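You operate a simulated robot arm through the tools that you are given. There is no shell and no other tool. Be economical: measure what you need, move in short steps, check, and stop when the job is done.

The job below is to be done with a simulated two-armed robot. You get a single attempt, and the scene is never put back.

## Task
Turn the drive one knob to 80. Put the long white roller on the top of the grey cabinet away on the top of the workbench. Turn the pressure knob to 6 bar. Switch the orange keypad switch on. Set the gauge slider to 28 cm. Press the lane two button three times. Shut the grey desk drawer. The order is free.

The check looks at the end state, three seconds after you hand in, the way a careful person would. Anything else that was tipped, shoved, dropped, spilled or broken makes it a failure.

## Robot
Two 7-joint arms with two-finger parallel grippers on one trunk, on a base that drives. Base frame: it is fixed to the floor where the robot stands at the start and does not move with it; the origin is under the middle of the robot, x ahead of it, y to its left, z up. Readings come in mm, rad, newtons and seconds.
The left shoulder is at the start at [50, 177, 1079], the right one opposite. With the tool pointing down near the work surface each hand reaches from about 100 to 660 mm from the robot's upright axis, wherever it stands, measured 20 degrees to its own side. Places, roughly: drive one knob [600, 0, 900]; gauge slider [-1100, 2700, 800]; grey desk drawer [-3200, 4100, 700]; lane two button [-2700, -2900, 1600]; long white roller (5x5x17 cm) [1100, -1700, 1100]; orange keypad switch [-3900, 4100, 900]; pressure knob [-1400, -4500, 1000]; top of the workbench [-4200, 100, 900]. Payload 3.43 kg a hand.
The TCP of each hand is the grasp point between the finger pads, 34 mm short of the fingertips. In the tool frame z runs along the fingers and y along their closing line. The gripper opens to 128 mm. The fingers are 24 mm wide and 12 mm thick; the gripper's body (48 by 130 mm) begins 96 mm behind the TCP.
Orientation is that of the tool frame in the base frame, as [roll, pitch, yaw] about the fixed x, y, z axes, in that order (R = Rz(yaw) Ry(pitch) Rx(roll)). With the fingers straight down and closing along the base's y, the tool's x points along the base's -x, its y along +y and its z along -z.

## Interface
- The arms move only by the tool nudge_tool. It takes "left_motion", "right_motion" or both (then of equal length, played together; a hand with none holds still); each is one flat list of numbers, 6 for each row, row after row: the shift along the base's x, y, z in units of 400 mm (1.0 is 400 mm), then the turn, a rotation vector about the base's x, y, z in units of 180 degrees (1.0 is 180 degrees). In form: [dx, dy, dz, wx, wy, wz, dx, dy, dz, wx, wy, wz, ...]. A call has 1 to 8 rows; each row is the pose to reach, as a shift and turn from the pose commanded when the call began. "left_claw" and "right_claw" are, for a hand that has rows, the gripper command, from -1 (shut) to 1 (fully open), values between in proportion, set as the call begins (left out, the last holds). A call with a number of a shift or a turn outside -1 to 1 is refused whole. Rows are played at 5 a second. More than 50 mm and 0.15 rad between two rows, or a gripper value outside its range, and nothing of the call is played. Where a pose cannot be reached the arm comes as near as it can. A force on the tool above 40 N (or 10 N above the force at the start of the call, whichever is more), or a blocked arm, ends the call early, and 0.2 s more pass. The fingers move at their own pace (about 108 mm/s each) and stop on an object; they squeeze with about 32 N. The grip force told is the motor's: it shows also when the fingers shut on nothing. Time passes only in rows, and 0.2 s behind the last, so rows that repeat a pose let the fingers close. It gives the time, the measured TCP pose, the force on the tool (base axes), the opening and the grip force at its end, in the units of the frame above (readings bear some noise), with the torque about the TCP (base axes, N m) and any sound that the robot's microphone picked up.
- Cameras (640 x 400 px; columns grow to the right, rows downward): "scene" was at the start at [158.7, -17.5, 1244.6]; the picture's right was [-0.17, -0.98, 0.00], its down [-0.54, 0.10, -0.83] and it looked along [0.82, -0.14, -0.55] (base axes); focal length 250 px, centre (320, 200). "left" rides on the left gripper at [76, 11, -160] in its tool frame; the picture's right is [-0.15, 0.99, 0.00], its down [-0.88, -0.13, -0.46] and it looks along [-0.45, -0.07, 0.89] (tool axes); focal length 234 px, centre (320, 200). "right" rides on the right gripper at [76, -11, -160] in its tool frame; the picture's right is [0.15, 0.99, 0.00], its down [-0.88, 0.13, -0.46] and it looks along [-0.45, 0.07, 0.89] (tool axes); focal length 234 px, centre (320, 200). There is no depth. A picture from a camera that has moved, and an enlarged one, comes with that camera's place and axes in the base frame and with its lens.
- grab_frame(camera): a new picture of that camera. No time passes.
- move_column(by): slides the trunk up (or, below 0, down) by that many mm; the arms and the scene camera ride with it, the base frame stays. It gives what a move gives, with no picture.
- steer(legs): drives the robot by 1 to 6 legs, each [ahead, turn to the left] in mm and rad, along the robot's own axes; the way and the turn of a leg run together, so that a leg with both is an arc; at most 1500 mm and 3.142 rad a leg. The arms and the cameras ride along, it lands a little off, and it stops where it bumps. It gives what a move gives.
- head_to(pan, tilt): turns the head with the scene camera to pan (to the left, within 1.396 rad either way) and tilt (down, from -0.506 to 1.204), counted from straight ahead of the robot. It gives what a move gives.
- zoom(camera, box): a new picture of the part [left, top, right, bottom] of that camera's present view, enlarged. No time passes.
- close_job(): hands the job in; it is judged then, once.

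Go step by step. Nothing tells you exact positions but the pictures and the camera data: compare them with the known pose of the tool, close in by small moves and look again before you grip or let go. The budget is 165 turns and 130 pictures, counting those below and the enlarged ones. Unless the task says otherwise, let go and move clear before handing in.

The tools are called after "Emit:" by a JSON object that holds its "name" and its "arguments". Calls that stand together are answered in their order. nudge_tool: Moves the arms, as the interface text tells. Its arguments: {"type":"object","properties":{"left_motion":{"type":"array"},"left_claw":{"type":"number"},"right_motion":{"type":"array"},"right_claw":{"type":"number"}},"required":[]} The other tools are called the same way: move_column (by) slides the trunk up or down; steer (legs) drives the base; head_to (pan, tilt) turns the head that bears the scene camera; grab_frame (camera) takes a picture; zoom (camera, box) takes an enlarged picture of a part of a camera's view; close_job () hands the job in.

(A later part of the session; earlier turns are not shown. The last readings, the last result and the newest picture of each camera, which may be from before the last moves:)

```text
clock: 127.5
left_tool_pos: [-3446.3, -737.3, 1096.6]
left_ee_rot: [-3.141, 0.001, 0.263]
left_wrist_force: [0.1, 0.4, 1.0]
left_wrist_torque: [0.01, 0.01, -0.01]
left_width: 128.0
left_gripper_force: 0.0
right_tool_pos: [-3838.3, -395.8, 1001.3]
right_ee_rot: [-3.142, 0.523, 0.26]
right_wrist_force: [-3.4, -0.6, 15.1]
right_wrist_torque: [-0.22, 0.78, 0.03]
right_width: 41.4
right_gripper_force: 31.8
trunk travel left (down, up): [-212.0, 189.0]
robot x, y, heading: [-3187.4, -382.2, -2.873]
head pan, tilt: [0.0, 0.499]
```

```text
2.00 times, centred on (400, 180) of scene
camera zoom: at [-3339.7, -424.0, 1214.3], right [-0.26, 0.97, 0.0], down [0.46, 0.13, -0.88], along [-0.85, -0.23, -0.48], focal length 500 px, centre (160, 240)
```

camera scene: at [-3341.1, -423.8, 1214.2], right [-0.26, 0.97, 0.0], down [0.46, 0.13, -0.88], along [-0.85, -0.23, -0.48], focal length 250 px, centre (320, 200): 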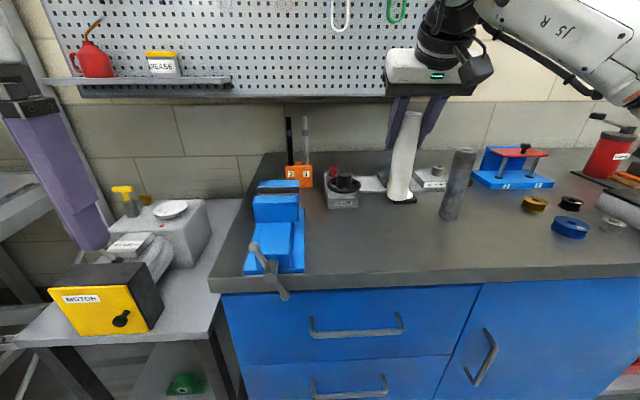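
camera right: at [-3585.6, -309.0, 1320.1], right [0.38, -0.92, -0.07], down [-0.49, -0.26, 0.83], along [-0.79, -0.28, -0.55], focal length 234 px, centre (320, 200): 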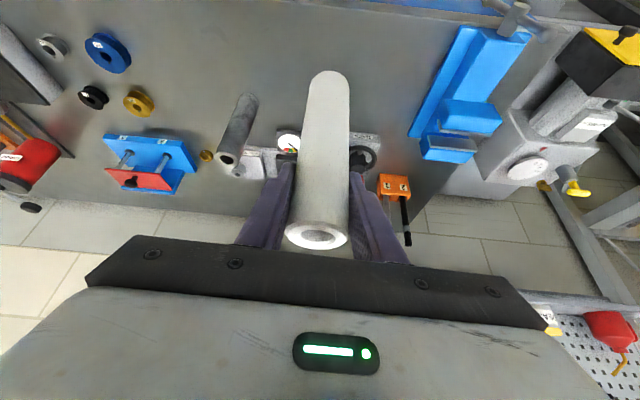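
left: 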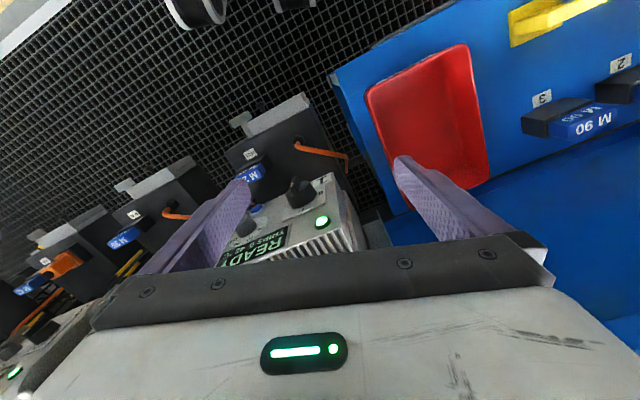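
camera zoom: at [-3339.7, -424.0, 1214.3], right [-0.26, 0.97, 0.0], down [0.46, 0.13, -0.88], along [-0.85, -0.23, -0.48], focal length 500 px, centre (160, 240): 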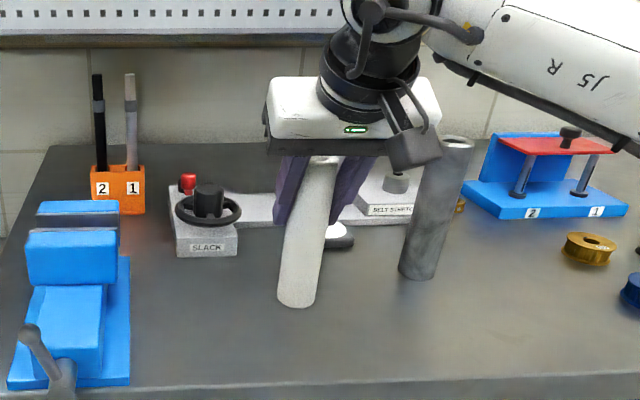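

Emit:
{"name": "nudge_tool", "arguments": {"right_motion": [0, 0, 0.006, 0, 0, 0, 0, 0, 0.006, 0, 0, 0]}}

Emit:
{"name": "nudge_tool", "arguments": {"right_motion": [0, 0, 0, 0, 0, 0, 0, 0, 0, 0, 0, 0, 0, 0, 0, 0, 0, 0], "right_claw": 0.4}}

Emit:
{"name": "zoom", "arguments": {"camera": "scene", "box": [300, 80, 500, 280]}}

```text
clock: 128.1
left_tool_pos: [-3448.0, -739.0, 1096.9]
left_ee_rot: [3.141, 0.003, 0.261]
left_wrist_force: [-0.7, 0.8, 0.3]
left_wrist_torque: [-0.02, 0.0, 0.02]
left_width: 128.0
left_gripper_force: 0.1
right_tool_pos: [-3838.5, -395.5, 1001.5]
right_ee_rot: [-3.141, 0.516, 0.258]
right_wrist_force: [-1.5, -2.3, 4.2]
right_wrist_torque: [-0.32, 0.28, 0.05]
right_width: 41.3
right_gripper_force: 31.3
trunk travel left (down, up): [-212.0, 189.0]
robot x, y, heading: [-3188.2, -381.7, -2.878]
head pan, tilt: [0.0, 0.499]
```

```text
clock: 128.9
left_tool_pos: [-3447.8, -737.6, 1097.1]
left_ee_rot: [-3.141, 0.0, 0.261]
left_wrist_force: [-0.8, -0.3, -0.4]
left_wrist_torque: [0.0, 0.03, 0.05]
left_width: 128.0
left_gripper_force: 0.0
right_tool_pos: [-3839.3, -395.1, 1002.4]
right_ee_rot: [3.139, 0.521, 0.257]
right_wrist_force: [0.0, 0.0, -0.1]
right_wrist_torque: [0.0, -0.02, 0.02]
right_width: 89.7
right_gripper_force: 0.0
trunk travel left (down, up): [-212.0, 189.0]
robot x, y, heading: [-3186.5, -382.4, -2.873]
head pan, tilt: [0.0, 0.499]
```

```text
2.00 times, centred on (400, 180) of scene
camera zoom: at [-3340.9, -423.9, 1214.2], right [-0.26, 0.97, 0.0], down [0.46, 0.13, -0.88], along [-0.85, -0.23, -0.48], focal length 500 px, centre (160, 240)
```

zoom: 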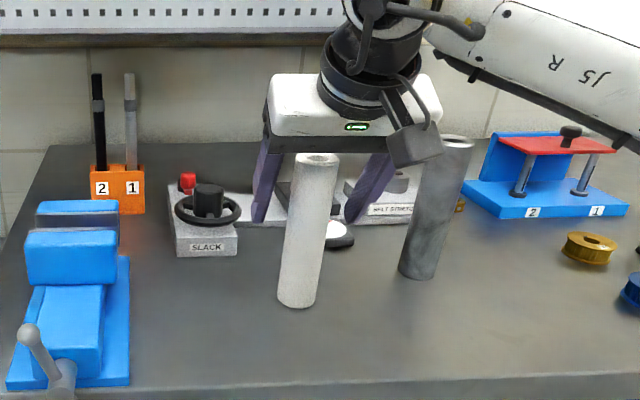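

The roller stands by itself. Raise the hand clear, back away, and turn to look toward the keypad and desk.

Emit:
{"name": "nudge_tool", "arguments": {"right_motion": [0, 0, 0.11, 0, 0, 0, 0, 0, 0.22, 0, 0, 0, 0, 0, 0.33, 0, 0, 0, 0, 0, 0.44, 0, 0, 0, 0.1, 0.028, 0.47, 0, 0, 0, 0.2, 0.056, 0.5, 0, 0, 0, 0.3, 0.084, 0.5, 0, 0, 0, 0.38, 0.1, 0.5, 0, 0, 0]}}

Emit:
{"name": "steer", "arguments": {"legs": [[-330, 0], [0, -1.5]]}}

Emit:
{"name": "head_to", "arguments": {"pan": -0.1, "tilt": 0.2}}

Emit:
{"name": "grab_frame", "arguments": {"camera": "scene"}}

```text
clock: 130.7
left_tool_pos: [-3448.0, -737.8, 1097.8]
left_ee_rot: [3.141, 0.003, 0.26]
left_wrist_force: [-0.1, 0.3, -0.2]
left_wrist_torque: [-0.02, 0.03, 0.0]
left_width: 128.4
left_gripper_force: 0.1
right_tool_pos: [-3688.7, -355.0, 1203.4]
right_ee_rot: [3.141, 0.52, 0.257]
right_wrist_force: [-0.8, -1.1, -0.6]
right_wrist_torque: [0.02, -0.01, 0.04]
right_width: 89.7
right_gripper_force: 0.0
trunk travel left (down, up): [-212.0, 189.0]
robot x, y, heading: [-3187.0, -374.7, -2.877]
head pan, tilt: [0.0, 0.499]
```

```text
clock: 136.6
left_tool_pos: [-3238.5, -56.0, 1095.9]
left_ee_rot: [3.141, 0.001, -1.247]
left_wrist_force: [0.1, 0.4, -0.2]
left_wrist_torque: [0.0, 0.01, 0.04]
left_width: 127.9
left_gripper_force: 0.1
right_tool_pos: [-2872.6, 208.7, 1203.7]
right_ee_rot: [-3.141, 0.519, -1.248]
right_wrist_force: [-0.2, 0.3, 0.0]
right_wrist_torque: [0.0, 0.02, 0.03]
right_width: 89.4
right_gripper_force: 0.0
trunk travel left (down, up): [-212.0, 189.0]
robot x, y, heading: [-2861.9, -292.6, 1.898]
head pan, tilt: [0.0, 0.499]
```

```text
clock: 137.4
left_tool_pos: [-3239.2, -55.5, 1095.9]
left_ee_rot: [3.14, 0.002, -1.248]
left_wrist_force: [0.5, -0.4, -0.5]
left_wrist_torque: [0.01, 0.0, -0.03]
left_width: 127.9
left_gripper_force: 0.1
right_tool_pos: [-2873.4, 209.0, 1204.2]
right_ee_rot: [-3.141, 0.519, -1.247]
right_wrist_force: [0.7, -0.3, 0.1]
right_wrist_torque: [0.05, -0.04, 0.01]
right_width: 89.4
right_gripper_force: 0.1
trunk travel left (down, up): [-212.0, 189.0]
robot x, y, heading: [-2866.1, -293.1, 1.899]
head pan, tilt: [-0.099, 0.201]
```

```text
72 pictures are left
camera scene: at [-2906.9, -137.9, 1241.8], right [0.97, 0.23, 0.0], down [0.05, -0.19, -0.98], along [-0.22, 0.95, -0.2], focal length 250 px, centre (320, 200)
```

scene: 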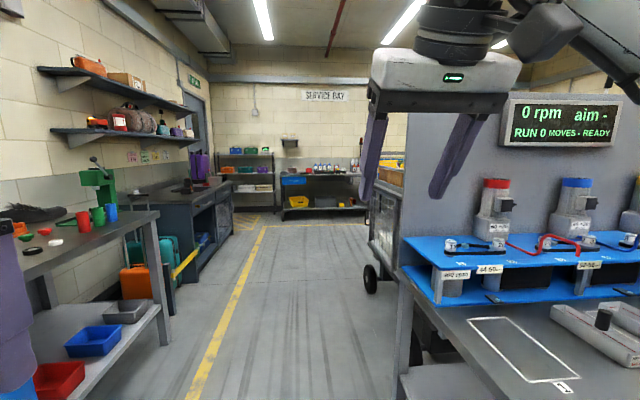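

Emit:
{"name": "steer", "arguments": {"legs": [[1200, 0], [1200, 0], [0, -0.35]]}}

Emit:
{"name": "head_to", "arguments": {"pan": 0.0, "tilt": 0.2}}

Emit:
{"name": "grab_frame", "arguments": {"camera": "scene"}}

```text
clock: 150.3
left_tool_pos: [-3910.9, 2333.3, 1095.9]
left_ee_rot: [3.141, 0.002, -1.594]
left_wrist_force: [0.5, 0.9, -0.9]
left_wrist_torque: [0.04, 0.02, -0.02]
left_width: 128.1
left_gripper_force: 0.0
right_tool_pos: [-3475.5, 2457.7, 1202.8]
right_ee_rot: [3.141, 0.519, -1.596]
right_wrist_force: [0.1, 0.2, 0.3]
right_wrist_torque: [0.05, -0.04, 0.02]
right_width: 89.9
right_gripper_force: 0.1
trunk travel left (down, up): [-212.0, 189.0]
robot x, y, heading: [-3637.3, 1982.2, 1.555]
head pan, tilt: [-0.099, 0.201]
```

```text
clock: 150.9
left_tool_pos: [-3910.5, 2332.4, 1096.2]
left_ee_rot: [-3.14, 0.001, -1.595]
left_wrist_force: [-0.2, -0.4, 0.1]
left_wrist_torque: [0.0, 0.01, 0.0]
left_width: 128.0
left_gripper_force: 0.1
right_tool_pos: [-3476.2, 2456.7, 1203.9]
right_ee_rot: [-3.141, 0.521, -1.596]
right_wrist_force: [0.1, 0.1, 0.3]
right_wrist_torque: [0.01, -0.02, -0.01]
right_width: 89.5
right_gripper_force: 0.1
trunk travel left (down, up): [-212.0, 189.0]
robot x, y, heading: [-3639.7, 1986.5, 1.55]
head pan, tilt: [0.0, 0.201]
```

```text
71 pictures are left
camera scene: at [-3635.6, 2143.2, 1241.9], right [1.0, -0.02, 0.0], down [0.0, -0.2, -0.98], along [0.02, 0.98, -0.2], focal length 250 px, centre (320, 200)
```

scene: 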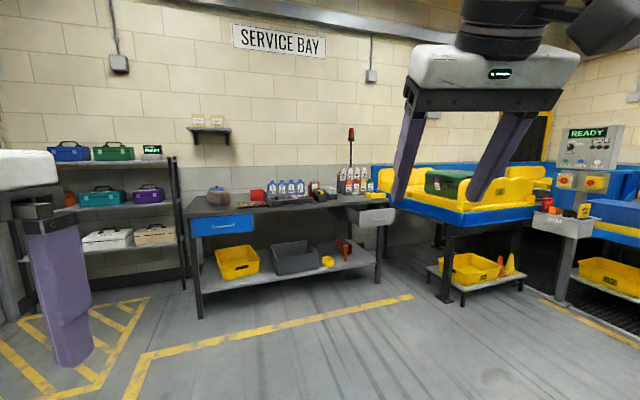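

Emit:
{"name": "zoom", "arguments": {"camera": "scene", "box": [180, 150, 420, 260]}}

```text
2.67 times, centred on (300, 205) of scene
camera zoom: at [-3635.6, 2143.2, 1241.9], right [1.0, -0.02, 0.0], down [0.0, -0.2, -0.98], along [0.02, 0.98, -0.2], focal length 666 px, centre (373, 187)
```

zoom: 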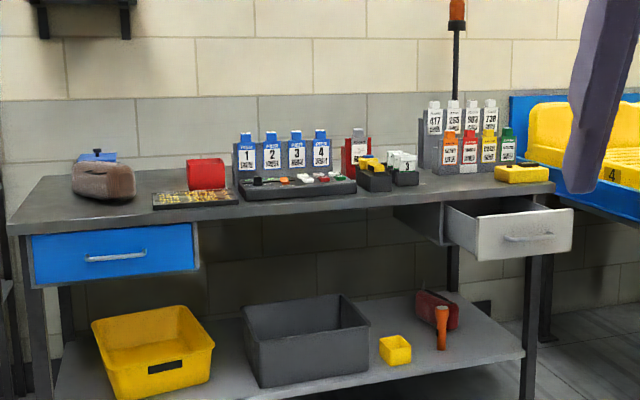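

The grey drawer (open) is at the right end of the desk, at about [-3170, 4070, 700]. I'll drive closer, facing the desk squarely.

Emit:
{"name": "steer", "arguments": {"legs": [[0, -0.424], [1250, 0], [0, 0.737]]}}

Emit:
{"name": "head_to", "arguments": {"pan": -0.1, "tilt": 0.45}}

Emit:
{"name": "grab_frame", "arguments": {"camera": "scene"}}

```text
clock: 160.4
left_tool_pos: [-3472.0, 3347.6, 1097.1]
left_ee_rot: [-3.141, 0.002, -1.285]
left_wrist_force: [0.2, -0.3, 0.8]
left_wrist_torque: [0.03, -0.05, -0.01]
left_width: 127.8
left_gripper_force: 0.0
right_tool_pos: [-3097.2, 3596.5, 1204.0]
right_ee_rot: [-3.142, 0.521, -1.289]
right_wrist_force: [-0.6, -0.1, 0.0]
right_wrist_torque: [0.02, 0.0, 0.01]
right_width: 89.6
right_gripper_force: 0.1
trunk travel left (down, up): [-212.0, 189.0]
robot x, y, heading: [-3108.1, 3094.4, 1.86]
head pan, tilt: [0.0, 0.201]
```

```text
clock: 161.2
left_tool_pos: [-3472.5, 3348.2, 1096.4]
left_ee_rot: [-3.141, 0.002, -1.285]
left_wrist_force: [0.3, -0.1, -0.3]
left_wrist_torque: [0.05, 0.01, 0.01]
left_width: 127.9
left_gripper_force: 0.0
right_tool_pos: [-3097.5, 3597.5, 1202.9]
right_ee_rot: [3.141, 0.521, -1.288]
right_wrist_force: [0.0, 0.1, -0.1]
right_wrist_torque: [0.01, -0.01, 0.01]
right_width: 89.6
right_gripper_force: 0.1
trunk travel left (down, up): [-212.0, 189.0]
robot x, y, heading: [-3108.5, 3093.4, 1.858]
head pan, tilt: [-0.099, 0.45]
```

```text
69 pictures are left
camera scene: at [-3144.2, 3250.6, 1218.7], right [0.98, 0.19, 0.0], down [0.08, -0.43, -0.9], along [-0.17, 0.88, -0.43], focal length 250 px, centre (320, 200)
```

scene: 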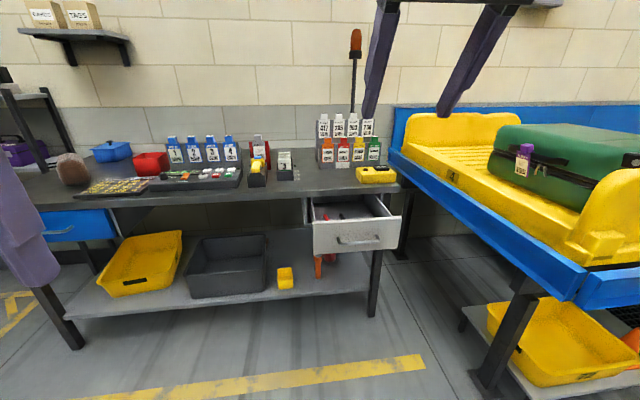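

Drawer front is about 890 mm ahead and 210 mm right of me, at z ≈ 650–755. I'll lower the column, shut the right gripper and lower it to drawer height.

Emit:
{"name": "move_column", "arguments": {"by": -205}}

Emit:
{"name": "nudge_tool", "arguments": {"right_motion": [0.025, 0.007, -0.11, 0, 0, 0, 0.05, 0.014, -0.22, 0, 0, 0, 0.075, 0.021, -0.33, 0, 0, 0, 0.1, 0.028, -0.44, 0, 0, 0, 0.125, 0.035, -0.55, 0, 0, 0, 0.145, 0.042, -0.64, 0, 0, 0], "right_claw": -1}}

Emit:
{"name": "steer", "arguments": {"legs": [[250, 0]]}}

Emit:
{"name": "grab_frame", "arguments": {"camera": "scene"}}

Emit:
{"name": "grab_frame", "arguments": {"camera": "right"}}

```text
clock: 163.4
left_tool_pos: [-3472.3, 3348.3, 891.3]
left_ee_rot: [-3.141, 0.001, -1.284]
left_wrist_force: [0.2, -0.6, 0.1]
left_wrist_torque: [0.0, 0.01, 0.0]
left_width: 128.2
left_gripper_force: 0.2
right_tool_pos: [-3098.0, 3597.7, 998.5]
right_ee_rot: [3.141, 0.521, -1.289]
right_wrist_force: [0.2, -0.2, -0.2]
right_wrist_torque: [0.02, 0.0, 0.03]
right_width: 89.9
right_gripper_force: 0.1
trunk travel left (down, up): [-7.0, 394.0]
robot x, y, heading: [-3108.2, 3092.2, 1.865]
head pan, tilt: [-0.099, 0.45]
```

```text
clock: 164.8
left_tool_pos: [-3473.4, 3347.3, 891.5]
left_ee_rot: [-3.141, 0.001, -1.285]
left_wrist_force: [0.2, -0.3, -0.4]
left_wrist_torque: [0.02, -0.02, 0.0]
left_width: 128.1
left_gripper_force: 0.1
right_tool_pos: [-3038.7, 3615.2, 743.0]
right_ee_rot: [-3.142, 0.521, -1.289]
right_wrist_force: [-0.1, 0.3, 0.1]
right_wrist_torque: [0.02, 0.0, -0.01]
right_width: 0.1
right_gripper_force: 31.9
trunk travel left (down, up): [-7.0, 394.0]
robot x, y, heading: [-3107.4, 3096.2, 1.86]
head pan, tilt: [-0.099, 0.45]
```

```text
clock: 166.6
left_tool_pos: [-3542.9, 3586.1, 891.2]
left_ee_rot: [-3.14, 0.001, -1.286]
left_wrist_force: [0.5, 0.0, -0.1]
left_wrist_torque: [0.02, -0.01, -0.03]
left_width: 128.0
left_gripper_force: 0.1
right_tool_pos: [-3111.8, 3853.9, 743.7]
right_ee_rot: [3.14, 0.519, -1.286]
right_wrist_force: [-0.7, -0.6, 0.2]
right_wrist_torque: [0.01, 0.02, 0.0]
right_width: 0.1
right_gripper_force: 31.6
trunk travel left (down, up): [-7.0, 394.0]
robot x, y, heading: [-3181.7, 3336.4, 1.864]
head pan, tilt: [-0.099, 0.45]
```

```text
68 pictures are left
camera scene: at [-3215.7, 3490.3, 1013.7], right [0.98, 0.19, 0.0], down [0.08, -0.43, -0.9], along [-0.17, 0.88, -0.44], focal length 250 px, centre (320, 200)
```

scene: 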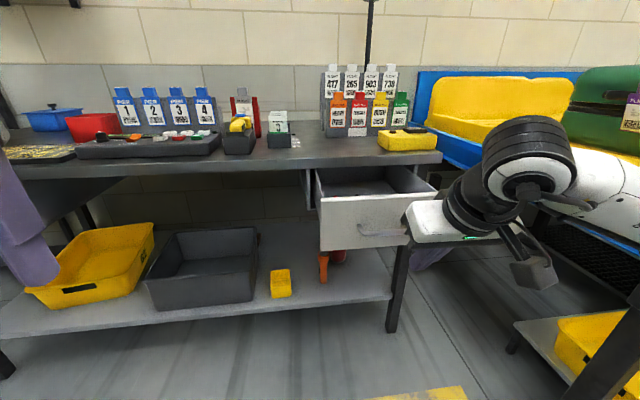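

```text
67 pictures are left
camera right: at [-3059.9, 3716.8, 844.4], right [-0.91, -0.4, -0.07], down [-0.28, 0.48, 0.83], along [-0.3, 0.78, -0.55], focal length 234 px, centre (320, 200)
```

right: 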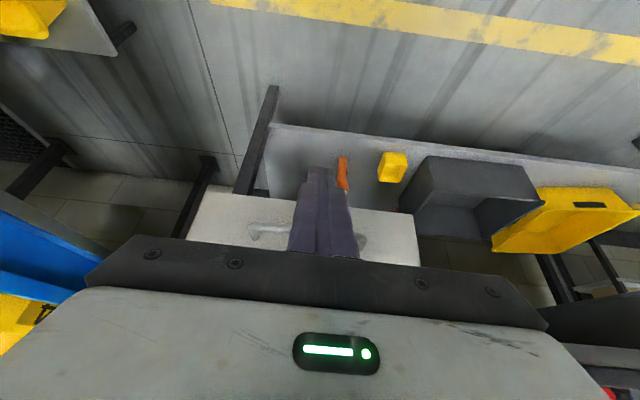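

Fingers are in front of the drawer panel, about 178 mm short. I'll raise 10 mm above the handle and drive forward to push it.

Emit:
{"name": "nudge_tool", "arguments": {"right_motion": [0.02, 0.006, 0.025, 0, 0, 0]}}

Emit:
{"name": "steer", "arguments": {"legs": [[175, 0], [140, 0.02]]}}

Emit:
{"name": "grab_frame", "arguments": {"camera": "scene"}}

```text
clock: 167.0
left_tool_pos: [-3543.8, 3586.6, 892.5]
left_ee_rot: [-3.139, 0.002, -1.281]
left_wrist_force: [-0.2, 0.2, -0.3]
left_wrist_torque: [0.04, 0.04, 0.0]
left_width: 128.0
left_gripper_force: 0.0
right_tool_pos: [-3104.0, 3857.5, 752.3]
right_ee_rot: [3.141, 0.52, -1.287]
right_wrist_force: [0.3, -0.8, -0.3]
right_wrist_torque: [0.0, 0.02, 0.0]
right_width: 0.2
right_gripper_force: 31.6
trunk travel left (down, up): [-7.0, 394.0]
robot x, y, heading: [-3178.7, 3330.4, 1.856]
head pan, tilt: [-0.099, 0.45]
```

```text
clock: 169.4
left_tool_pos: [-3633.7, 3869.4, 891.4]
left_ee_rot: [-3.14, 0.003, -1.265]
left_wrist_force: [-0.2, -0.8, -0.4]
left_wrist_torque: [0.0, 0.02, 0.01]
left_width: 128.0
left_gripper_force: 0.2
right_tool_pos: [-3196.8, 4142.2, 752.4]
right_ee_rot: [-3.138, 0.51, -1.261]
right_wrist_force: [0.9, -1.9, 2.4]
right_wrist_torque: [0.01, 0.01, 0.03]
right_width: 0.0
right_gripper_force: 32.1
trunk travel left (down, up): [-7.0, 394.0]
robot x, y, heading: [-3267.4, 3623.3, 1.875]
head pan, tilt: [-0.099, 0.45]
stopped in leg 2: the force on the tool passed its limit (the readings are from after the stop); the commanded pose is now the measured one
```

```text
66 pictures are left
camera scene: at [-3305.4, 3778.6, 1013.6], right [0.98, 0.21, 0.0], down [0.09, -0.43, -0.9], along [-0.18, 0.88, -0.43], focal length 250 px, centre (320, 200)
```

scene: 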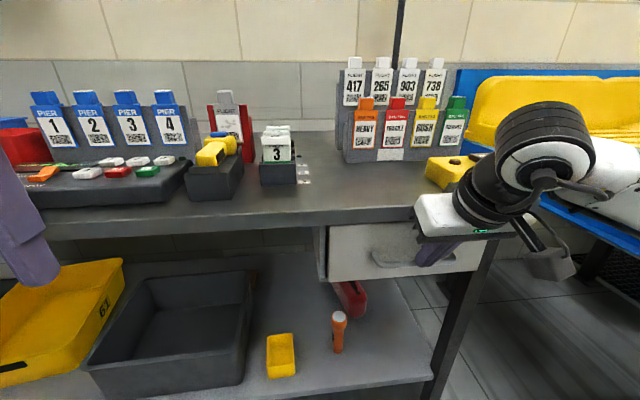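

Emit:
{"name": "zoom", "arguments": {"camera": "scene", "box": [300, 190, 500, 300]}}

Emit:
{"name": "grab_frame", "arguments": {"camera": "right"}}

```text
3.20 times, centred on (400, 245) of scene
camera zoom: at [-3305.4, 3778.6, 1013.6], right [0.98, 0.21, 0.0], down [0.09, -0.43, -0.9], along [-0.18, 0.88, -0.43], focal length 799 px, centre (64, 56)
```

zoom: 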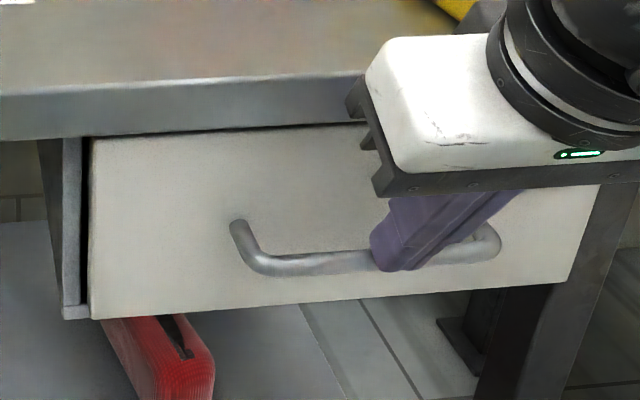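

```text
64 pictures are left
camera right: at [-3144.4, 4007.3, 856.3], right [-0.9, -0.42, -0.08], down [-0.29, 0.48, 0.83], along [-0.31, 0.77, -0.56], focal length 234 px, centre (320, 200)
```

right: 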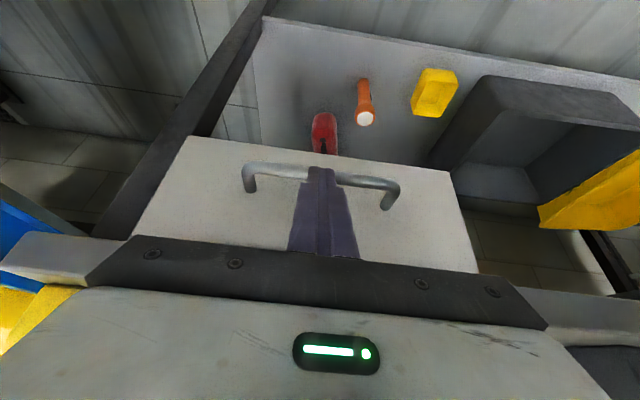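

Nearly shut. I'll push a little further with the arm to see whether it is home.

Emit:
{"name": "nudge_tool", "arguments": {"right_motion": [-0.007, 0.024, 0, 0, 0, 0, -0.014, 0.048, 0, 0, 0, 0, -0.021, 0.072, 0, 0, 0, 0, -0.028, 0.096, 0, 0, 0, 0]}}

Emit:
{"name": "zoom", "arguments": {"camera": "scene", "box": [300, 190, 500, 300]}}

```text
clock: 169.8
left_tool_pos: [-3634.8, 3870.0, 891.3]
left_ee_rot: [3.142, 0.004, -1.267]
left_wrist_force: [0.6, 0.1, 0.7]
left_wrist_torque: [0.02, -0.03, -0.02]
left_width: 128.1
left_gripper_force: 0.1
right_tool_pos: [-3197.8, 4144.5, 752.6]
right_ee_rot: [-3.13, 0.499, -1.251]
right_wrist_force: [4.6, -12.5, 11.2]
right_wrist_torque: [-0.22, -0.01, 0.07]
right_width: 0.1
right_gripper_force: 32.3
trunk travel left (down, up): [-7.0, 394.0]
robot x, y, heading: [-3264.0, 3622.2, 1.875]
head pan, tilt: [-0.099, 0.45]
stopped in row 2 (right hand): the force on the tool passed its limit (the readings are from after the stop); the commanded pose is now the measured one
```

```text
3.20 times, centred on (400, 245) of scene
camera zoom: at [-3304.8, 3776.9, 1014.2], right [0.98, 0.2, 0.0], down [0.09, -0.42, -0.9], along [-0.18, 0.88, -0.43], focal length 799 px, centre (64, 56)
```

zoom: 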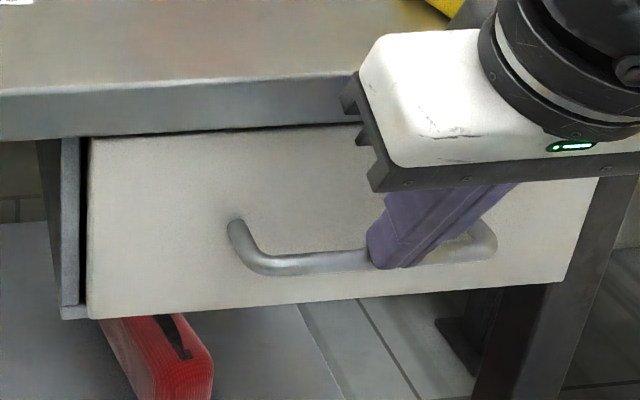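

The drawer is home. Now the keypad (black box with coloured keys, orange key near [-3877, 4091, ~860]): back off, raise everything, and reposition in front of it.

Emit:
{"name": "steer", "arguments": {"legs": [[-450, 0]]}}

Emit:
{"name": "move_column", "arguments": {"by": 200}}

Emit:
{"name": "nudge_tool", "arguments": {"right_motion": [0.012, -0.038, 0.1, 0, 0, 0, 0.024, -0.076, 0.2, 0, 0, 0, 0.036, -0.114, 0.3, 0, 0, 0, 0.06, -0.19, 0.36, 0, 0, 0, 0.09, -0.285, 0.4, 0, 0, 0, 0.12, -0.38, 0.4, 0, 0, 0]}}

Emit:
{"name": "steer", "arguments": {"legs": [[0, 0.462], [560, 0], [0, -0.453]]}}

Emit:
{"name": "head_to", "arguments": {"pan": 0.2, "tilt": 0.6}}

Emit:
{"name": "grab_frame", "arguments": {"camera": "scene"}}

```text
clock: 172.5
left_tool_pos: [-3502.0, 3448.5, 891.3]
left_ee_rot: [3.141, 0.0, -1.265]
left_wrist_force: [0.0, 0.5, 0.4]
left_wrist_torque: [0.01, 0.01, 0.03]
left_width: 128.0
left_gripper_force: 0.1
right_tool_pos: [-3066.3, 3723.6, 750.7]
right_ee_rot: [-3.13, 0.496, -1.252]
right_wrist_force: [0.2, 0.1, -0.6]
right_wrist_torque: [-0.02, -0.01, 0.0]
right_width: 0.1
right_gripper_force: 31.9
trunk travel left (down, up): [-7.0, 394.0]
robot x, y, heading: [-3137.3, 3201.8, 1.879]
head pan, tilt: [-0.099, 0.45]
```

```text
clock: 174.7
left_tool_pos: [-3501.5, 3448.3, 1091.6]
left_ee_rot: [-3.138, 0.002, -1.266]
left_wrist_force: [-0.3, -0.6, 0.2]
left_wrist_torque: [-0.06, 0.0, 0.0]
left_width: 127.8
left_gripper_force: 0.1
right_tool_pos: [-3066.9, 3723.8, 951.1]
right_ee_rot: [-3.131, 0.495, -1.25]
right_wrist_force: [-1.0, -0.2, 0.4]
right_wrist_torque: [0.0, -0.01, 0.05]
right_width: 0.0
right_gripper_force: 32.1
trunk travel left (down, up): [-207.0, 194.0]
robot x, y, heading: [-3138.6, 3200.1, 1.878]
head pan, tilt: [-0.099, 0.45]
```

```text
clock: 176.1
left_tool_pos: [-3502.3, 3447.1, 1092.3]
left_ee_rot: [3.142, 0.002, -1.265]
left_wrist_force: [-0.9, 0.7, -0.2]
left_wrist_torque: [-0.02, -0.03, -0.02]
left_width: 127.9
left_gripper_force: 0.0
right_tool_pos: [-3017.0, 3570.9, 1109.7]
right_ee_rot: [-3.13, 0.495, -1.251]
right_wrist_force: [-0.3, 0.1, -0.4]
right_wrist_torque: [0.0, 0.02, 0.0]
right_width: 0.0
right_gripper_force: 31.6
trunk travel left (down, up): [-207.0, 194.0]
robot x, y, heading: [-3131.4, 3203.6, 1.884]
head pan, tilt: [-0.099, 0.45]
```

```text
clock: 181.9
left_tool_pos: [-3897.5, 3845.9, 1091.0]
left_ee_rot: [-3.141, 0.002, -1.252]
left_wrist_force: [1.1, -0.7, -0.2]
left_wrist_torque: [-0.03, 0.02, -0.01]
left_width: 127.8
left_gripper_force: 0.0
right_tool_pos: [-3415.1, 3977.8, 1110.6]
right_ee_rot: [-3.131, 0.497, -1.239]
right_wrist_force: [0.6, 0.4, -0.2]
right_wrist_torque: [0.0, 0.0, 0.03]
right_width: 0.1
right_gripper_force: 32.2
trunk travel left (down, up): [-207.0, 194.0]
robot x, y, heading: [-3527.2, 3608.8, 1.894]
head pan, tilt: [-0.099, 0.45]
```

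```text
clock: 182.8
left_tool_pos: [-3898.7, 3847.5, 1092.3]
left_ee_rot: [-3.139, 0.002, -1.251]
left_wrist_force: [0.1, 0.6, 0.2]
left_wrist_torque: [0.01, 0.0, -0.02]
left_width: 127.8
left_gripper_force: 0.0
right_tool_pos: [-3416.0, 3978.7, 1110.1]
right_ee_rot: [-3.133, 0.496, -1.238]
right_wrist_force: [0.7, 0.2, 0.3]
right_wrist_torque: [0.03, 0.0, -0.01]
right_width: 0.0
right_gripper_force: 32.2
trunk travel left (down, up): [-207.0, 194.0]
robot x, y, heading: [-3524.5, 3606.0, 1.895]
head pan, tilt: [0.201, 0.6]
```

```text
62 pictures are left
camera scene: at [-3591.3, 3747.4, 1200.2], right [0.87, 0.5, 0.0], down [0.28, -0.49, -0.83], along [-0.41, 0.72, -0.56], focal length 250 px, centre (320, 200)
```

scene: 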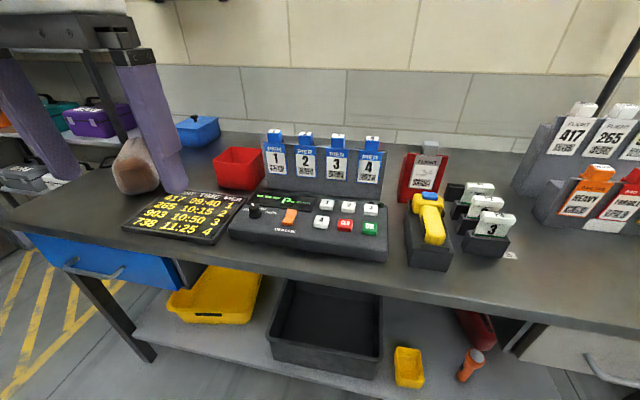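

Emit:
{"name": "zoom", "arguments": {"camera": "scene", "box": [220, 170, 400, 280]}}

Emit:
{"name": "grab_frame", "arguments": {"camera": "left"}}

```text
3.56 times, centred on (310, 225) of scene
camera zoom: at [-3591.3, 3747.4, 1200.2], right [0.87, 0.5, 0.0], down [0.28, -0.49, -0.83], along [-0.41, 0.72, -0.56], focal length 888 px, centre (356, 111)
```

zoom: 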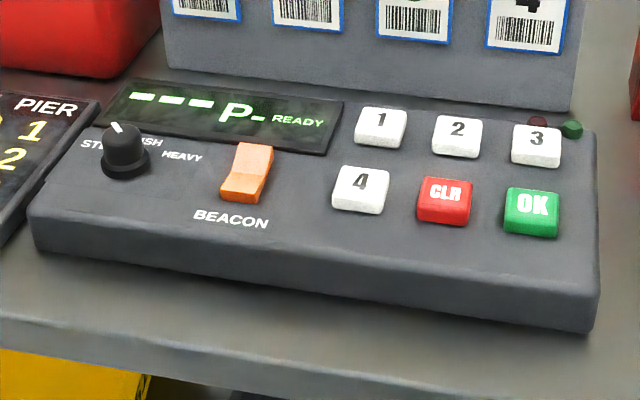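

```text
60 pictures are left
camera left: at [-3884.2, 3769.9, 1251.2], right [-0.98, -0.17, 0.0], down [-0.15, 0.88, 0.46], along [-0.08, 0.45, -0.89], focal length 234 px, centre (320, 200)
```

left: 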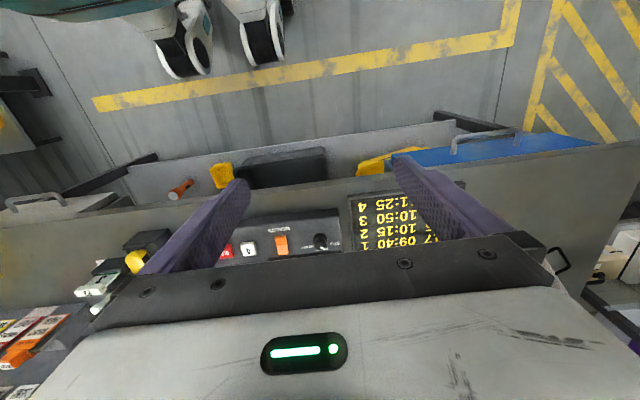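

Emit:
{"name": "zoom", "arguments": {"camera": "scene", "box": [272, 200, 312, 240]}}

Emit:
{"name": "zoom", "arguments": {"camera": "left", "box": [200, 210, 360, 280]}}

```text
10.00 times, centred on (292, 220) of scene
camera zoom: at [-3591.3, 3747.4, 1200.2], right [0.87, 0.5, 0.0], down [0.28, -0.49, -0.83], along [-0.41, 0.72, -0.56], focal length 2498 px, centre (600, 0)
```

zoom: 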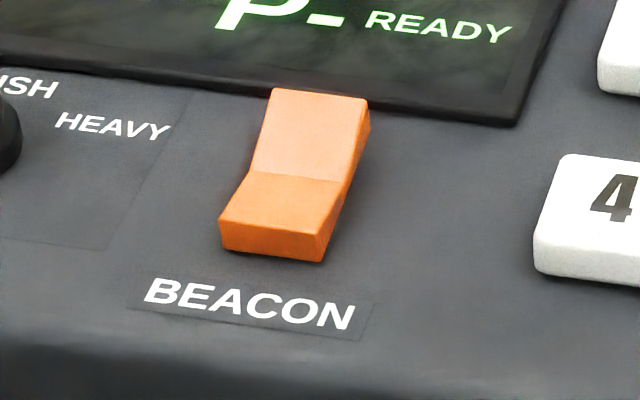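

```text
4.00 times, centred on (280, 245) of left
camera zoom: at [-3884.2, 3769.9, 1251.2], right [-0.98, -0.17, 0.0], down [-0.15, 0.88, 0.46], along [-0.08, 0.45, -0.89], focal length 937 px, centre (480, 20)
```

zoom: 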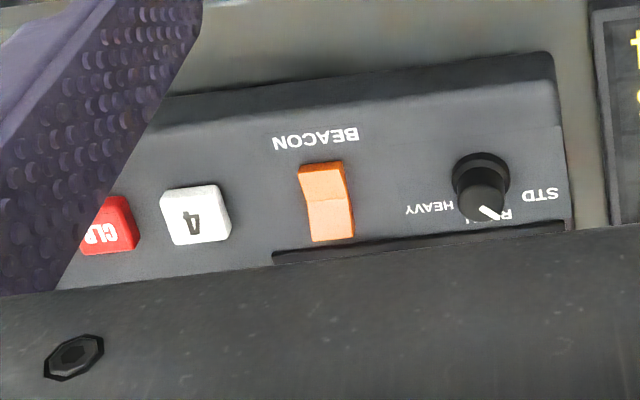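

The BEACON rocker is orange; its near half is flush (off), the far half raised. I'll tilt the shut left gripper slightly and hover over the far half at about [-3864, 4096, 868].

Emit:
{"name": "nudge_tool", "arguments": {"left_motion": [0.011, 0.077, -0.046, 0.033, 0.011, 0, 0.022, 0.153, -0.0925, 0.066, 0.022, 0, 0.033, 0.23, -0.139, 0.099, 0.033, 0, 0.044, 0.306, -0.185, 0.132, 0.0436, 0, 0.055, 0.383, -0.231, 0.132, 0.0436, 0, 0.066, 0.46, -0.278, 0.132, 0.0436, 0, 0.077, 0.536, -0.324, 0.132, 0.0436, 0, 0.088, 0.613, -0.37, 0.132, 0.0436, 0], "left_claw": -1}}

Emit:
{"name": "zoom", "arguments": {"camera": "scene", "box": [220, 130, 380, 250]}}

Emit:
{"name": "zoom", "arguments": {"camera": "left", "box": [220, 80, 420, 260]}}

```text
clock: 184.6
left_tool_pos: [-3862.3, 4092.1, 942.6]
left_ee_rot: [-3.139, 0.438, -1.251]
left_wrist_force: [-0.2, 0.5, -0.3]
left_wrist_torque: [0.0, -0.01, -0.02]
left_width: 0.0
left_gripper_force: 32.4
right_tool_pos: [-3416.7, 3978.3, 1110.9]
right_ee_rot: [-3.13, 0.496, -1.236]
right_wrist_force: [-0.2, -0.2, 0.6]
right_wrist_torque: [0.01, 0.03, 0.0]
right_width: 0.1
right_gripper_force: 32.0
trunk travel left (down, up): [-207.0, 194.0]
robot x, y, heading: [-3528.8, 3606.7, 1.891]
head pan, tilt: [0.201, 0.6]
```

```text
3.33 times, centred on (300, 190) of scene
camera zoom: at [-3591.4, 3747.7, 1200.1], right [0.87, 0.5, 0.0], down [0.28, -0.49, -0.82], along [-0.41, 0.71, -0.57], focal length 833 px, centre (387, 233)
```

zoom: 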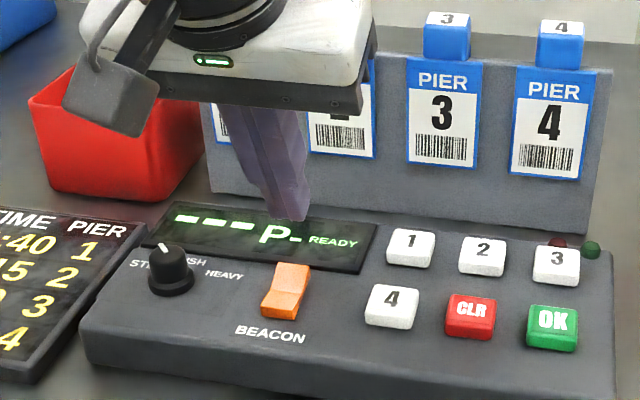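

```text
2.22 times, centred on (320, 170) of left
camera zoom: at [-3829.5, 3958.4, 1055.5], right [-0.98, -0.18, 0.06], down [-0.07, 0.61, 0.79], along [-0.18, 0.77, -0.62], focal length 520 px, centre (320, 267)
```

zoom: 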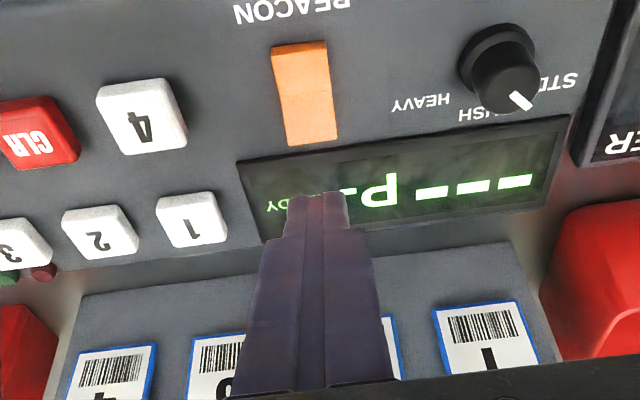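

Aligned over the far half. Descend and press.

Emit:
{"name": "nudge_tool", "arguments": {"left_motion": [-0.002, 0.002, -0.04, 0, 0, 0, -0.002, 0.003, -0.08, 0, 0, 0, -0.002, 0.003, -0.09, 0, 0, 0, -0.002, 0.003, -0.1, 0, 0, 0, -0.002, 0.003, -0.108, 0, 0, 0, -0.002, 0.003, -0.115, 0, 0, 0]}}

Emit:
{"name": "zoom", "arguments": {"camera": "left", "box": [220, 80, 420, 260]}}

```text
clock: 185.9
left_tool_pos: [-3864.1, 4092.5, 904.0]
left_ee_rot: [-3.137, 0.451, -1.251]
left_wrist_force: [-1.1, -2.7, 26.5]
left_wrist_torque: [0.0, 0.05, -0.3]
left_width: 0.3
left_gripper_force: 31.9
right_tool_pos: [-3414.2, 3976.1, 1111.7]
right_ee_rot: [-3.132, 0.499, -1.237]
right_wrist_force: [-0.4, -0.5, 0.1]
right_wrist_torque: [0.01, -0.02, 0.0]
right_width: 0.0
right_gripper_force: 31.7
trunk travel left (down, up): [-207.0, 194.0]
robot x, y, heading: [-3526.7, 3603.0, 1.891]
head pan, tilt: [0.201, 0.6]
```

```text
2.22 times, centred on (320, 170) of left
camera zoom: at [-3830.3, 3957.4, 1014.6], right [-0.98, -0.19, 0.06], down [-0.07, 0.6, 0.79], along [-0.18, 0.77, -0.6], focal length 520 px, centre (320, 267)
```

zoom: 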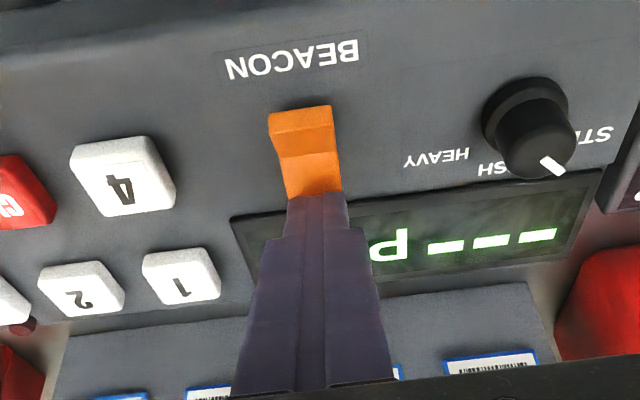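

Emit:
{"name": "nudge_tool", "arguments": {"left_motion": [0, 0, 0.1, 0, 0, 0, 0, -0.05, 0.2, 0, 0, 0, 0, -0.15, 0.25, 0, 0, 0, 0, -0.25, 0.3, 0, 0, 0]}}

Emit:
{"name": "zoom", "arguments": {"camera": "scene", "box": [262, 190, 322, 240]}}

```text
clock: 186.9
left_tool_pos: [-3863.8, 3994.5, 1017.1]
left_ee_rot: [3.141, 0.436, -1.25]
left_wrist_force: [0.5, -0.5, 0.4]
left_wrist_torque: [-0.02, -0.01, 0.0]
left_width: 0.2
left_gripper_force: 32.6
right_tool_pos: [-3415.8, 3977.7, 1110.5]
right_ee_rot: [-3.132, 0.497, -1.236]
right_wrist_force: [-0.3, -0.1, -0.6]
right_wrist_torque: [0.03, -0.01, 0.02]
right_width: 0.1
right_gripper_force: 31.7
trunk travel left (down, up): [-207.0, 194.0]
robot x, y, heading: [-3525.2, 3607.2, 1.894]
head pan, tilt: [0.201, 0.6]
```

```text
8.00 times, centred on (292, 215) of scene
camera zoom: at [-3591.4, 3747.0, 1200.2], right [0.87, 0.5, 0.0], down [0.28, -0.49, -0.83], along [-0.41, 0.72, -0.56], focal length 1998 px, centre (544, 80)
```

zoom: 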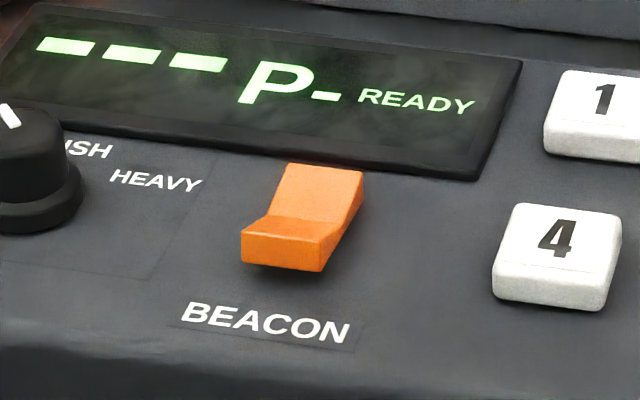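

Flipped: far half down. Back away and look at the beacon, then toward the gauge slider.

Emit:
{"name": "steer", "arguments": {"legs": [[-600, 0]]}}

Emit:
{"name": "head_to", "arguments": {"pan": -0.3, "tilt": 0.1}}

Emit:
{"name": "zoom", "arguments": {"camera": "scene", "box": [200, 80, 440, 260]}}

Emit:
{"name": "steer", "arguments": {"legs": [[0, -1.7]]}}

Emit:
{"name": "head_to", "arguments": {"pan": -0.2, "tilt": 0.2}}

Emit:
{"name": "grab_frame", "arguments": {"camera": "scene"}}

```text
clock: 190.3
left_tool_pos: [-3676.4, 3428.9, 1017.1]
left_ee_rot: [-3.139, 0.439, -1.252]
left_wrist_force: [0.2, -0.6, 0.3]
left_wrist_torque: [0.0, 0.0, 0.01]
left_width: 0.0
left_gripper_force: 32.1
right_tool_pos: [-3228.8, 3413.8, 1110.6]
right_ee_rot: [-3.131, 0.495, -1.237]
right_wrist_force: [-1.3, -0.3, 0.5]
right_wrist_torque: [0.02, -0.04, 0.03]
right_width: 0.0
right_gripper_force: 31.6
trunk travel left (down, up): [-207.0, 194.0]
robot x, y, heading: [-3336.9, 3041.7, 1.891]
head pan, tilt: [0.201, 0.6]
```

```text
clock: 191.2
left_tool_pos: [-3676.1, 3428.4, 1017.6]
left_ee_rot: [-3.141, 0.438, -1.252]
left_wrist_force: [0.3, 0.0, 1.1]
left_wrist_torque: [-0.01, 0.01, 0.01]
left_width: 0.1
left_gripper_force: 32.0
right_tool_pos: [-3227.3, 3413.2, 1109.6]
right_ee_rot: [-3.131, 0.495, -1.237]
right_wrist_force: [-0.3, 0.1, 0.1]
right_wrist_torque: [0.02, -0.01, 0.03]
right_width: 0.0
right_gripper_force: 32.3
trunk travel left (down, up): [-207.0, 194.0]
robot x, y, heading: [-3338.9, 3041.1, 1.892]
head pan, tilt: [-0.3, 0.099]
```

```text
2.22 times, centred on (320, 170) of scene
camera zoom: at [-3361.2, 3197.6, 1246.2], right [1.0, 0.02, 0.0], down [0.0, -0.1, -0.99], along [-0.02, 0.99, -0.1], focal length 555 px, centre (320, 267)
```

zoom: 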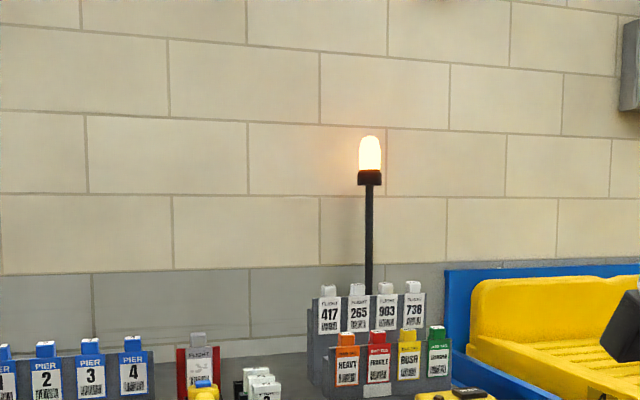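

```text
clock: 195.8
left_tool_pos: [-2905.7, 3320.7, 1017.7]
left_ee_rot: [-3.14, 0.439, -2.966]
left_wrist_force: [0.0, -0.2, 0.5]
left_wrist_torque: [0.03, 0.04, 0.02]
left_width: 0.3
left_gripper_force: 31.8
right_tool_pos: [-2985.6, 2878.2, 1109.8]
right_ee_rot: [-3.131, 0.496, -2.953]
right_wrist_force: [0.2, 0.2, 0.0]
right_wrist_torque: [0.01, -0.02, -0.01]
right_width: 0.0
right_gripper_force: 31.5
trunk travel left (down, up): [-207.0, 194.0]
robot x, y, heading: [-3337.1, 3038.4, 0.174]
head pan, tilt: [-0.3, 0.099]
```

```text
clock: 196.5
left_tool_pos: [-2905.5, 3320.7, 1017.8]
left_ee_rot: [-3.14, 0.437, -2.965]
left_wrist_force: [0.0, -0.3, -0.3]
left_wrist_torque: [-0.05, -0.01, 0.05]
left_width: 0.0
left_gripper_force: 31.6
right_tool_pos: [-2986.4, 2878.4, 1110.9]
right_ee_rot: [-3.131, 0.496, -2.954]
right_wrist_force: [-0.4, 0.2, 0.3]
right_wrist_torque: [0.0, 0.02, 0.0]
right_width: 0.0
right_gripper_force: 31.4
trunk travel left (down, up): [-207.0, 194.0]
robot x, y, heading: [-3337.3, 3040.5, 0.172]
head pan, tilt: [-0.201, 0.201]
```

```text
52 pictures are left
camera scene: at [-3175.1, 3049.2, 1236.9], right [-0.02, -1.0, 0.0], down [-0.2, 0.0, -0.98], along [0.98, -0.02, -0.2], focal length 250 px, centre (320, 200)
```

scene: 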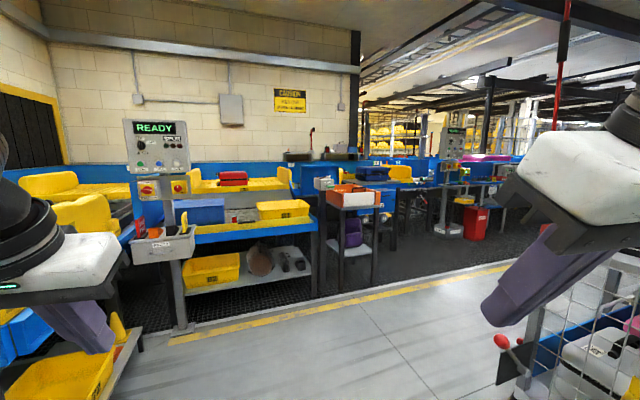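

The beacon is lit. Now zoom toward the gauge slider location.

Emit:
{"name": "zoom", "arguments": {"camera": "scene", "box": [280, 150, 480, 290]}}

```text
2.86 times, centred on (380, 220) of scene
camera zoom: at [-3175.1, 3049.2, 1236.9], right [-0.02, -1.0, 0.0], down [-0.2, 0.0, -0.98], along [0.98, -0.02, -0.2], focal length 714 px, centre (149, 143)
```

zoom: 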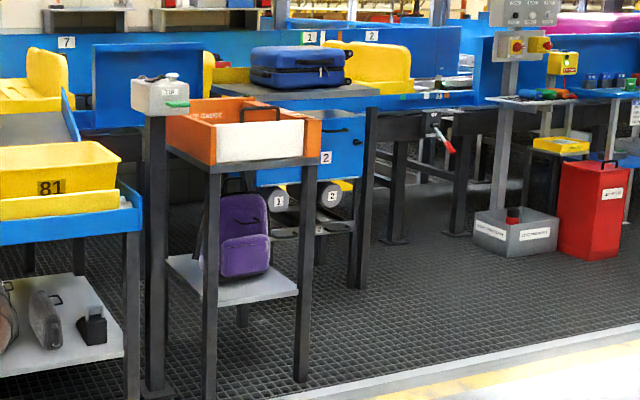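

Emit:
{"name": "steer", "arguments": {"legs": [[0, -0.23], [1250, 0]]}}

Emit:
{"name": "head_to", "arguments": {"pan": -0.25, "tilt": 0.35}}

Emit:
{"name": "grab_frame", "arguments": {"camera": "scene"}}

```text
clock: 203.6
left_tool_pos: [-1616.7, 3143.8, 1018.1]
left_ee_rot: [-3.139, 0.439, 3.085]
left_wrist_force: [-0.1, -0.3, -1.0]
left_wrist_torque: [-0.02, 0.02, 0.01]
left_width: 0.0
left_gripper_force: 32.1
right_tool_pos: [-1795.7, 2732.9, 1110.3]
right_ee_rot: [-3.13, 0.498, 3.096]
right_wrist_force: [0.3, -0.6, -1.0]
right_wrist_torque: [0.0, 0.01, -0.01]
right_width: 0.0
right_gripper_force: 32.4
trunk travel left (down, up): [-207.0, 194.0]
robot x, y, heading: [-2097.7, 2971.5, -0.055]
head pan, tilt: [-0.201, 0.201]
```

```text
clock: 204.2
left_tool_pos: [-1616.0, 3143.3, 1017.5]
left_ee_rot: [-3.141, 0.439, 3.084]
left_wrist_force: [-0.8, 0.4, 0.3]
left_wrist_torque: [0.01, 0.0, -0.06]
left_width: 0.2
left_gripper_force: 32.2
right_tool_pos: [-1796.9, 2732.1, 1111.0]
right_ee_rot: [-3.132, 0.494, 3.098]
right_wrist_force: [0.2, -0.6, -1.2]
right_wrist_torque: [0.0, 0.01, 0.02]
right_width: 0.0
right_gripper_force: 32.1
trunk travel left (down, up): [-207.0, 194.0]
robot x, y, heading: [-2101.3, 2971.5, -0.059]
head pan, tilt: [-0.25, 0.351]
```

```text
50 pictures are left
camera scene: at [-1941.5, 2939.0, 1222.9], right [-0.3, -0.95, 0.0], down [-0.33, 0.1, -0.94], along [0.9, -0.28, -0.34], focal length 250 px, centre (320, 200)
```

scene: 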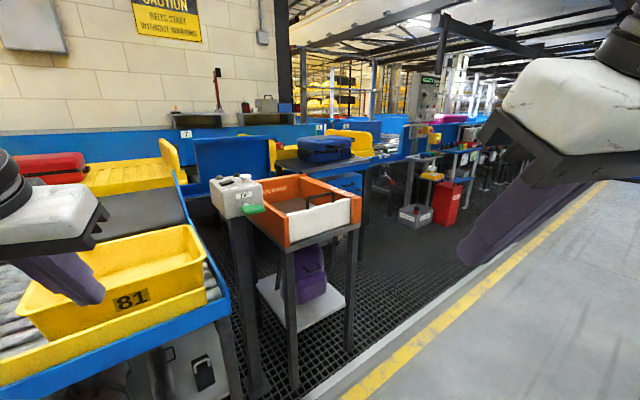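

Emit:
{"name": "zoom", "arguments": {"camera": "scene", "box": [200, 160, 380, 270]}}

```text
3.56 times, centred on (290, 215) of scene
camera zoom: at [-1941.5, 2939.0, 1222.9], right [-0.3, -0.95, 0.0], down [-0.33, 0.1, -0.94], along [0.9, -0.28, -0.34], focal length 888 px, centre (427, 147)
```

zoom: 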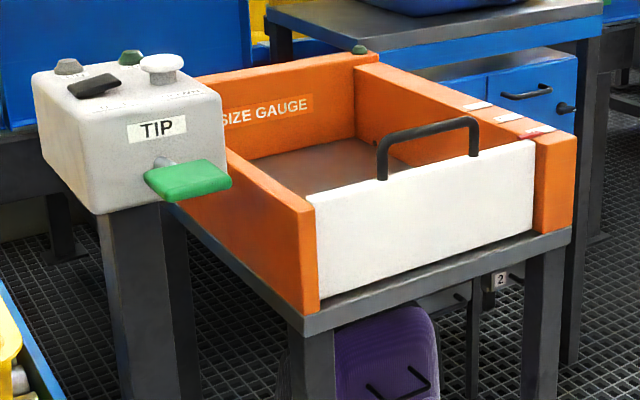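

Emit:
{"name": "zoom", "arguments": {"camera": "scene", "box": [320, 175, 370, 215]}}

```text
10.00 times, centred on (345, 195) of scene
camera zoom: at [-1941.5, 2939.0, 1222.9], right [-0.3, -0.95, 0.0], down [-0.33, 0.1, -0.94], along [0.9, -0.28, -0.34], focal length 2498 px, centre (70, 250)
```

zoom: 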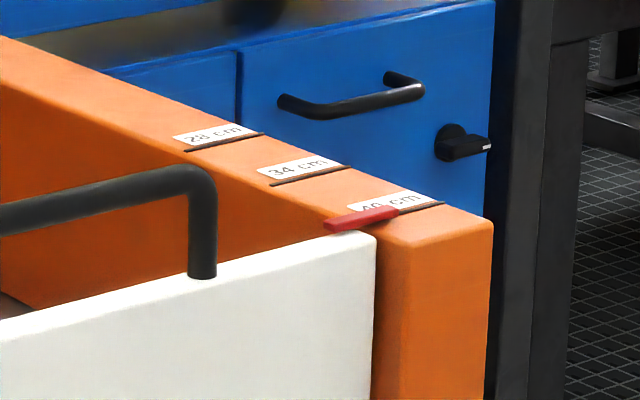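

The slider is the white wall of the orange SIZE GAUGE, its red pointer at 40 cm; the 28 cm line is 12 cm further in. I'll approach so the left hand can push the wall inward.

Emit:
{"name": "steer", "arguments": {"legs": [[0, -0.902], [777, 0], [0, 1.249]]}}

Emit:
{"name": "head_to", "arguments": {"pan": 0.2, "tilt": 0.55}}

Emit:
{"name": "grab_frame", "arguments": {"camera": "scene"}}

```text
clock: 213.9
left_tool_pos: [-1256.4, 2651.2, 1018.6]
left_ee_rot: [-3.14, 0.438, -2.871]
left_wrist_force: [-0.4, -0.3, -0.2]
left_wrist_torque: [0.01, 0.02, 0.02]
left_width: 0.0
left_gripper_force: 32.5
right_tool_pos: [-1295.6, 2203.7, 1109.6]
right_ee_rot: [-3.131, 0.497, -2.858]
right_wrist_force: [0.2, 0.8, -0.2]
right_wrist_torque: [-0.02, -0.04, -0.01]
right_width: 0.1
right_gripper_force: 31.9
trunk travel left (down, up): [-207.0, 194.0]
robot x, y, heading: [-1659.9, 2333.6, 0.277]
head pan, tilt: [-0.25, 0.351]
```

```text
clock: 214.8
left_tool_pos: [-1256.2, 2649.9, 1016.6]
left_ee_rot: [-3.141, 0.437, -2.87]
left_wrist_force: [-0.3, -0.5, 0.2]
left_wrist_torque: [-0.01, -0.02, 0.0]
left_width: 0.1
left_gripper_force: 32.4
right_tool_pos: [-1293.9, 2203.5, 1110.4]
right_ee_rot: [-3.132, 0.497, -2.856]
right_wrist_force: [0.5, 0.5, 0.6]
right_wrist_torque: [-0.05, 0.01, -0.01]
right_width: 0.0
right_gripper_force: 32.6
trunk travel left (down, up): [-207.0, 194.0]
robot x, y, heading: [-1661.0, 2328.5, 0.274]
head pan, tilt: [0.201, 0.55]
```

```text
47 pictures are left
camera scene: at [-1512.1, 2388.7, 1204.7], right [0.45, -0.89, 0.0], down [-0.47, -0.24, -0.85], along [0.76, 0.39, -0.52], focal length 250 px, centre (320, 200)
```

scene: 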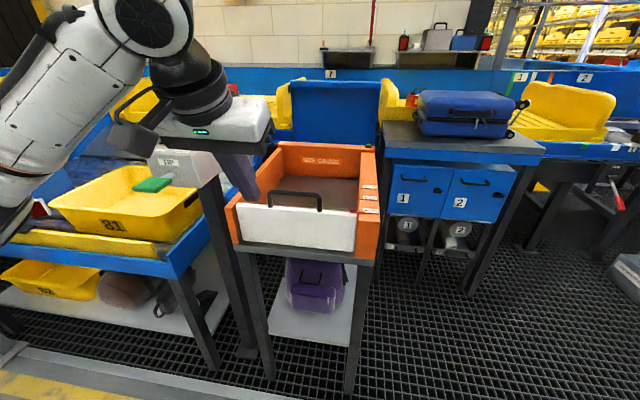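

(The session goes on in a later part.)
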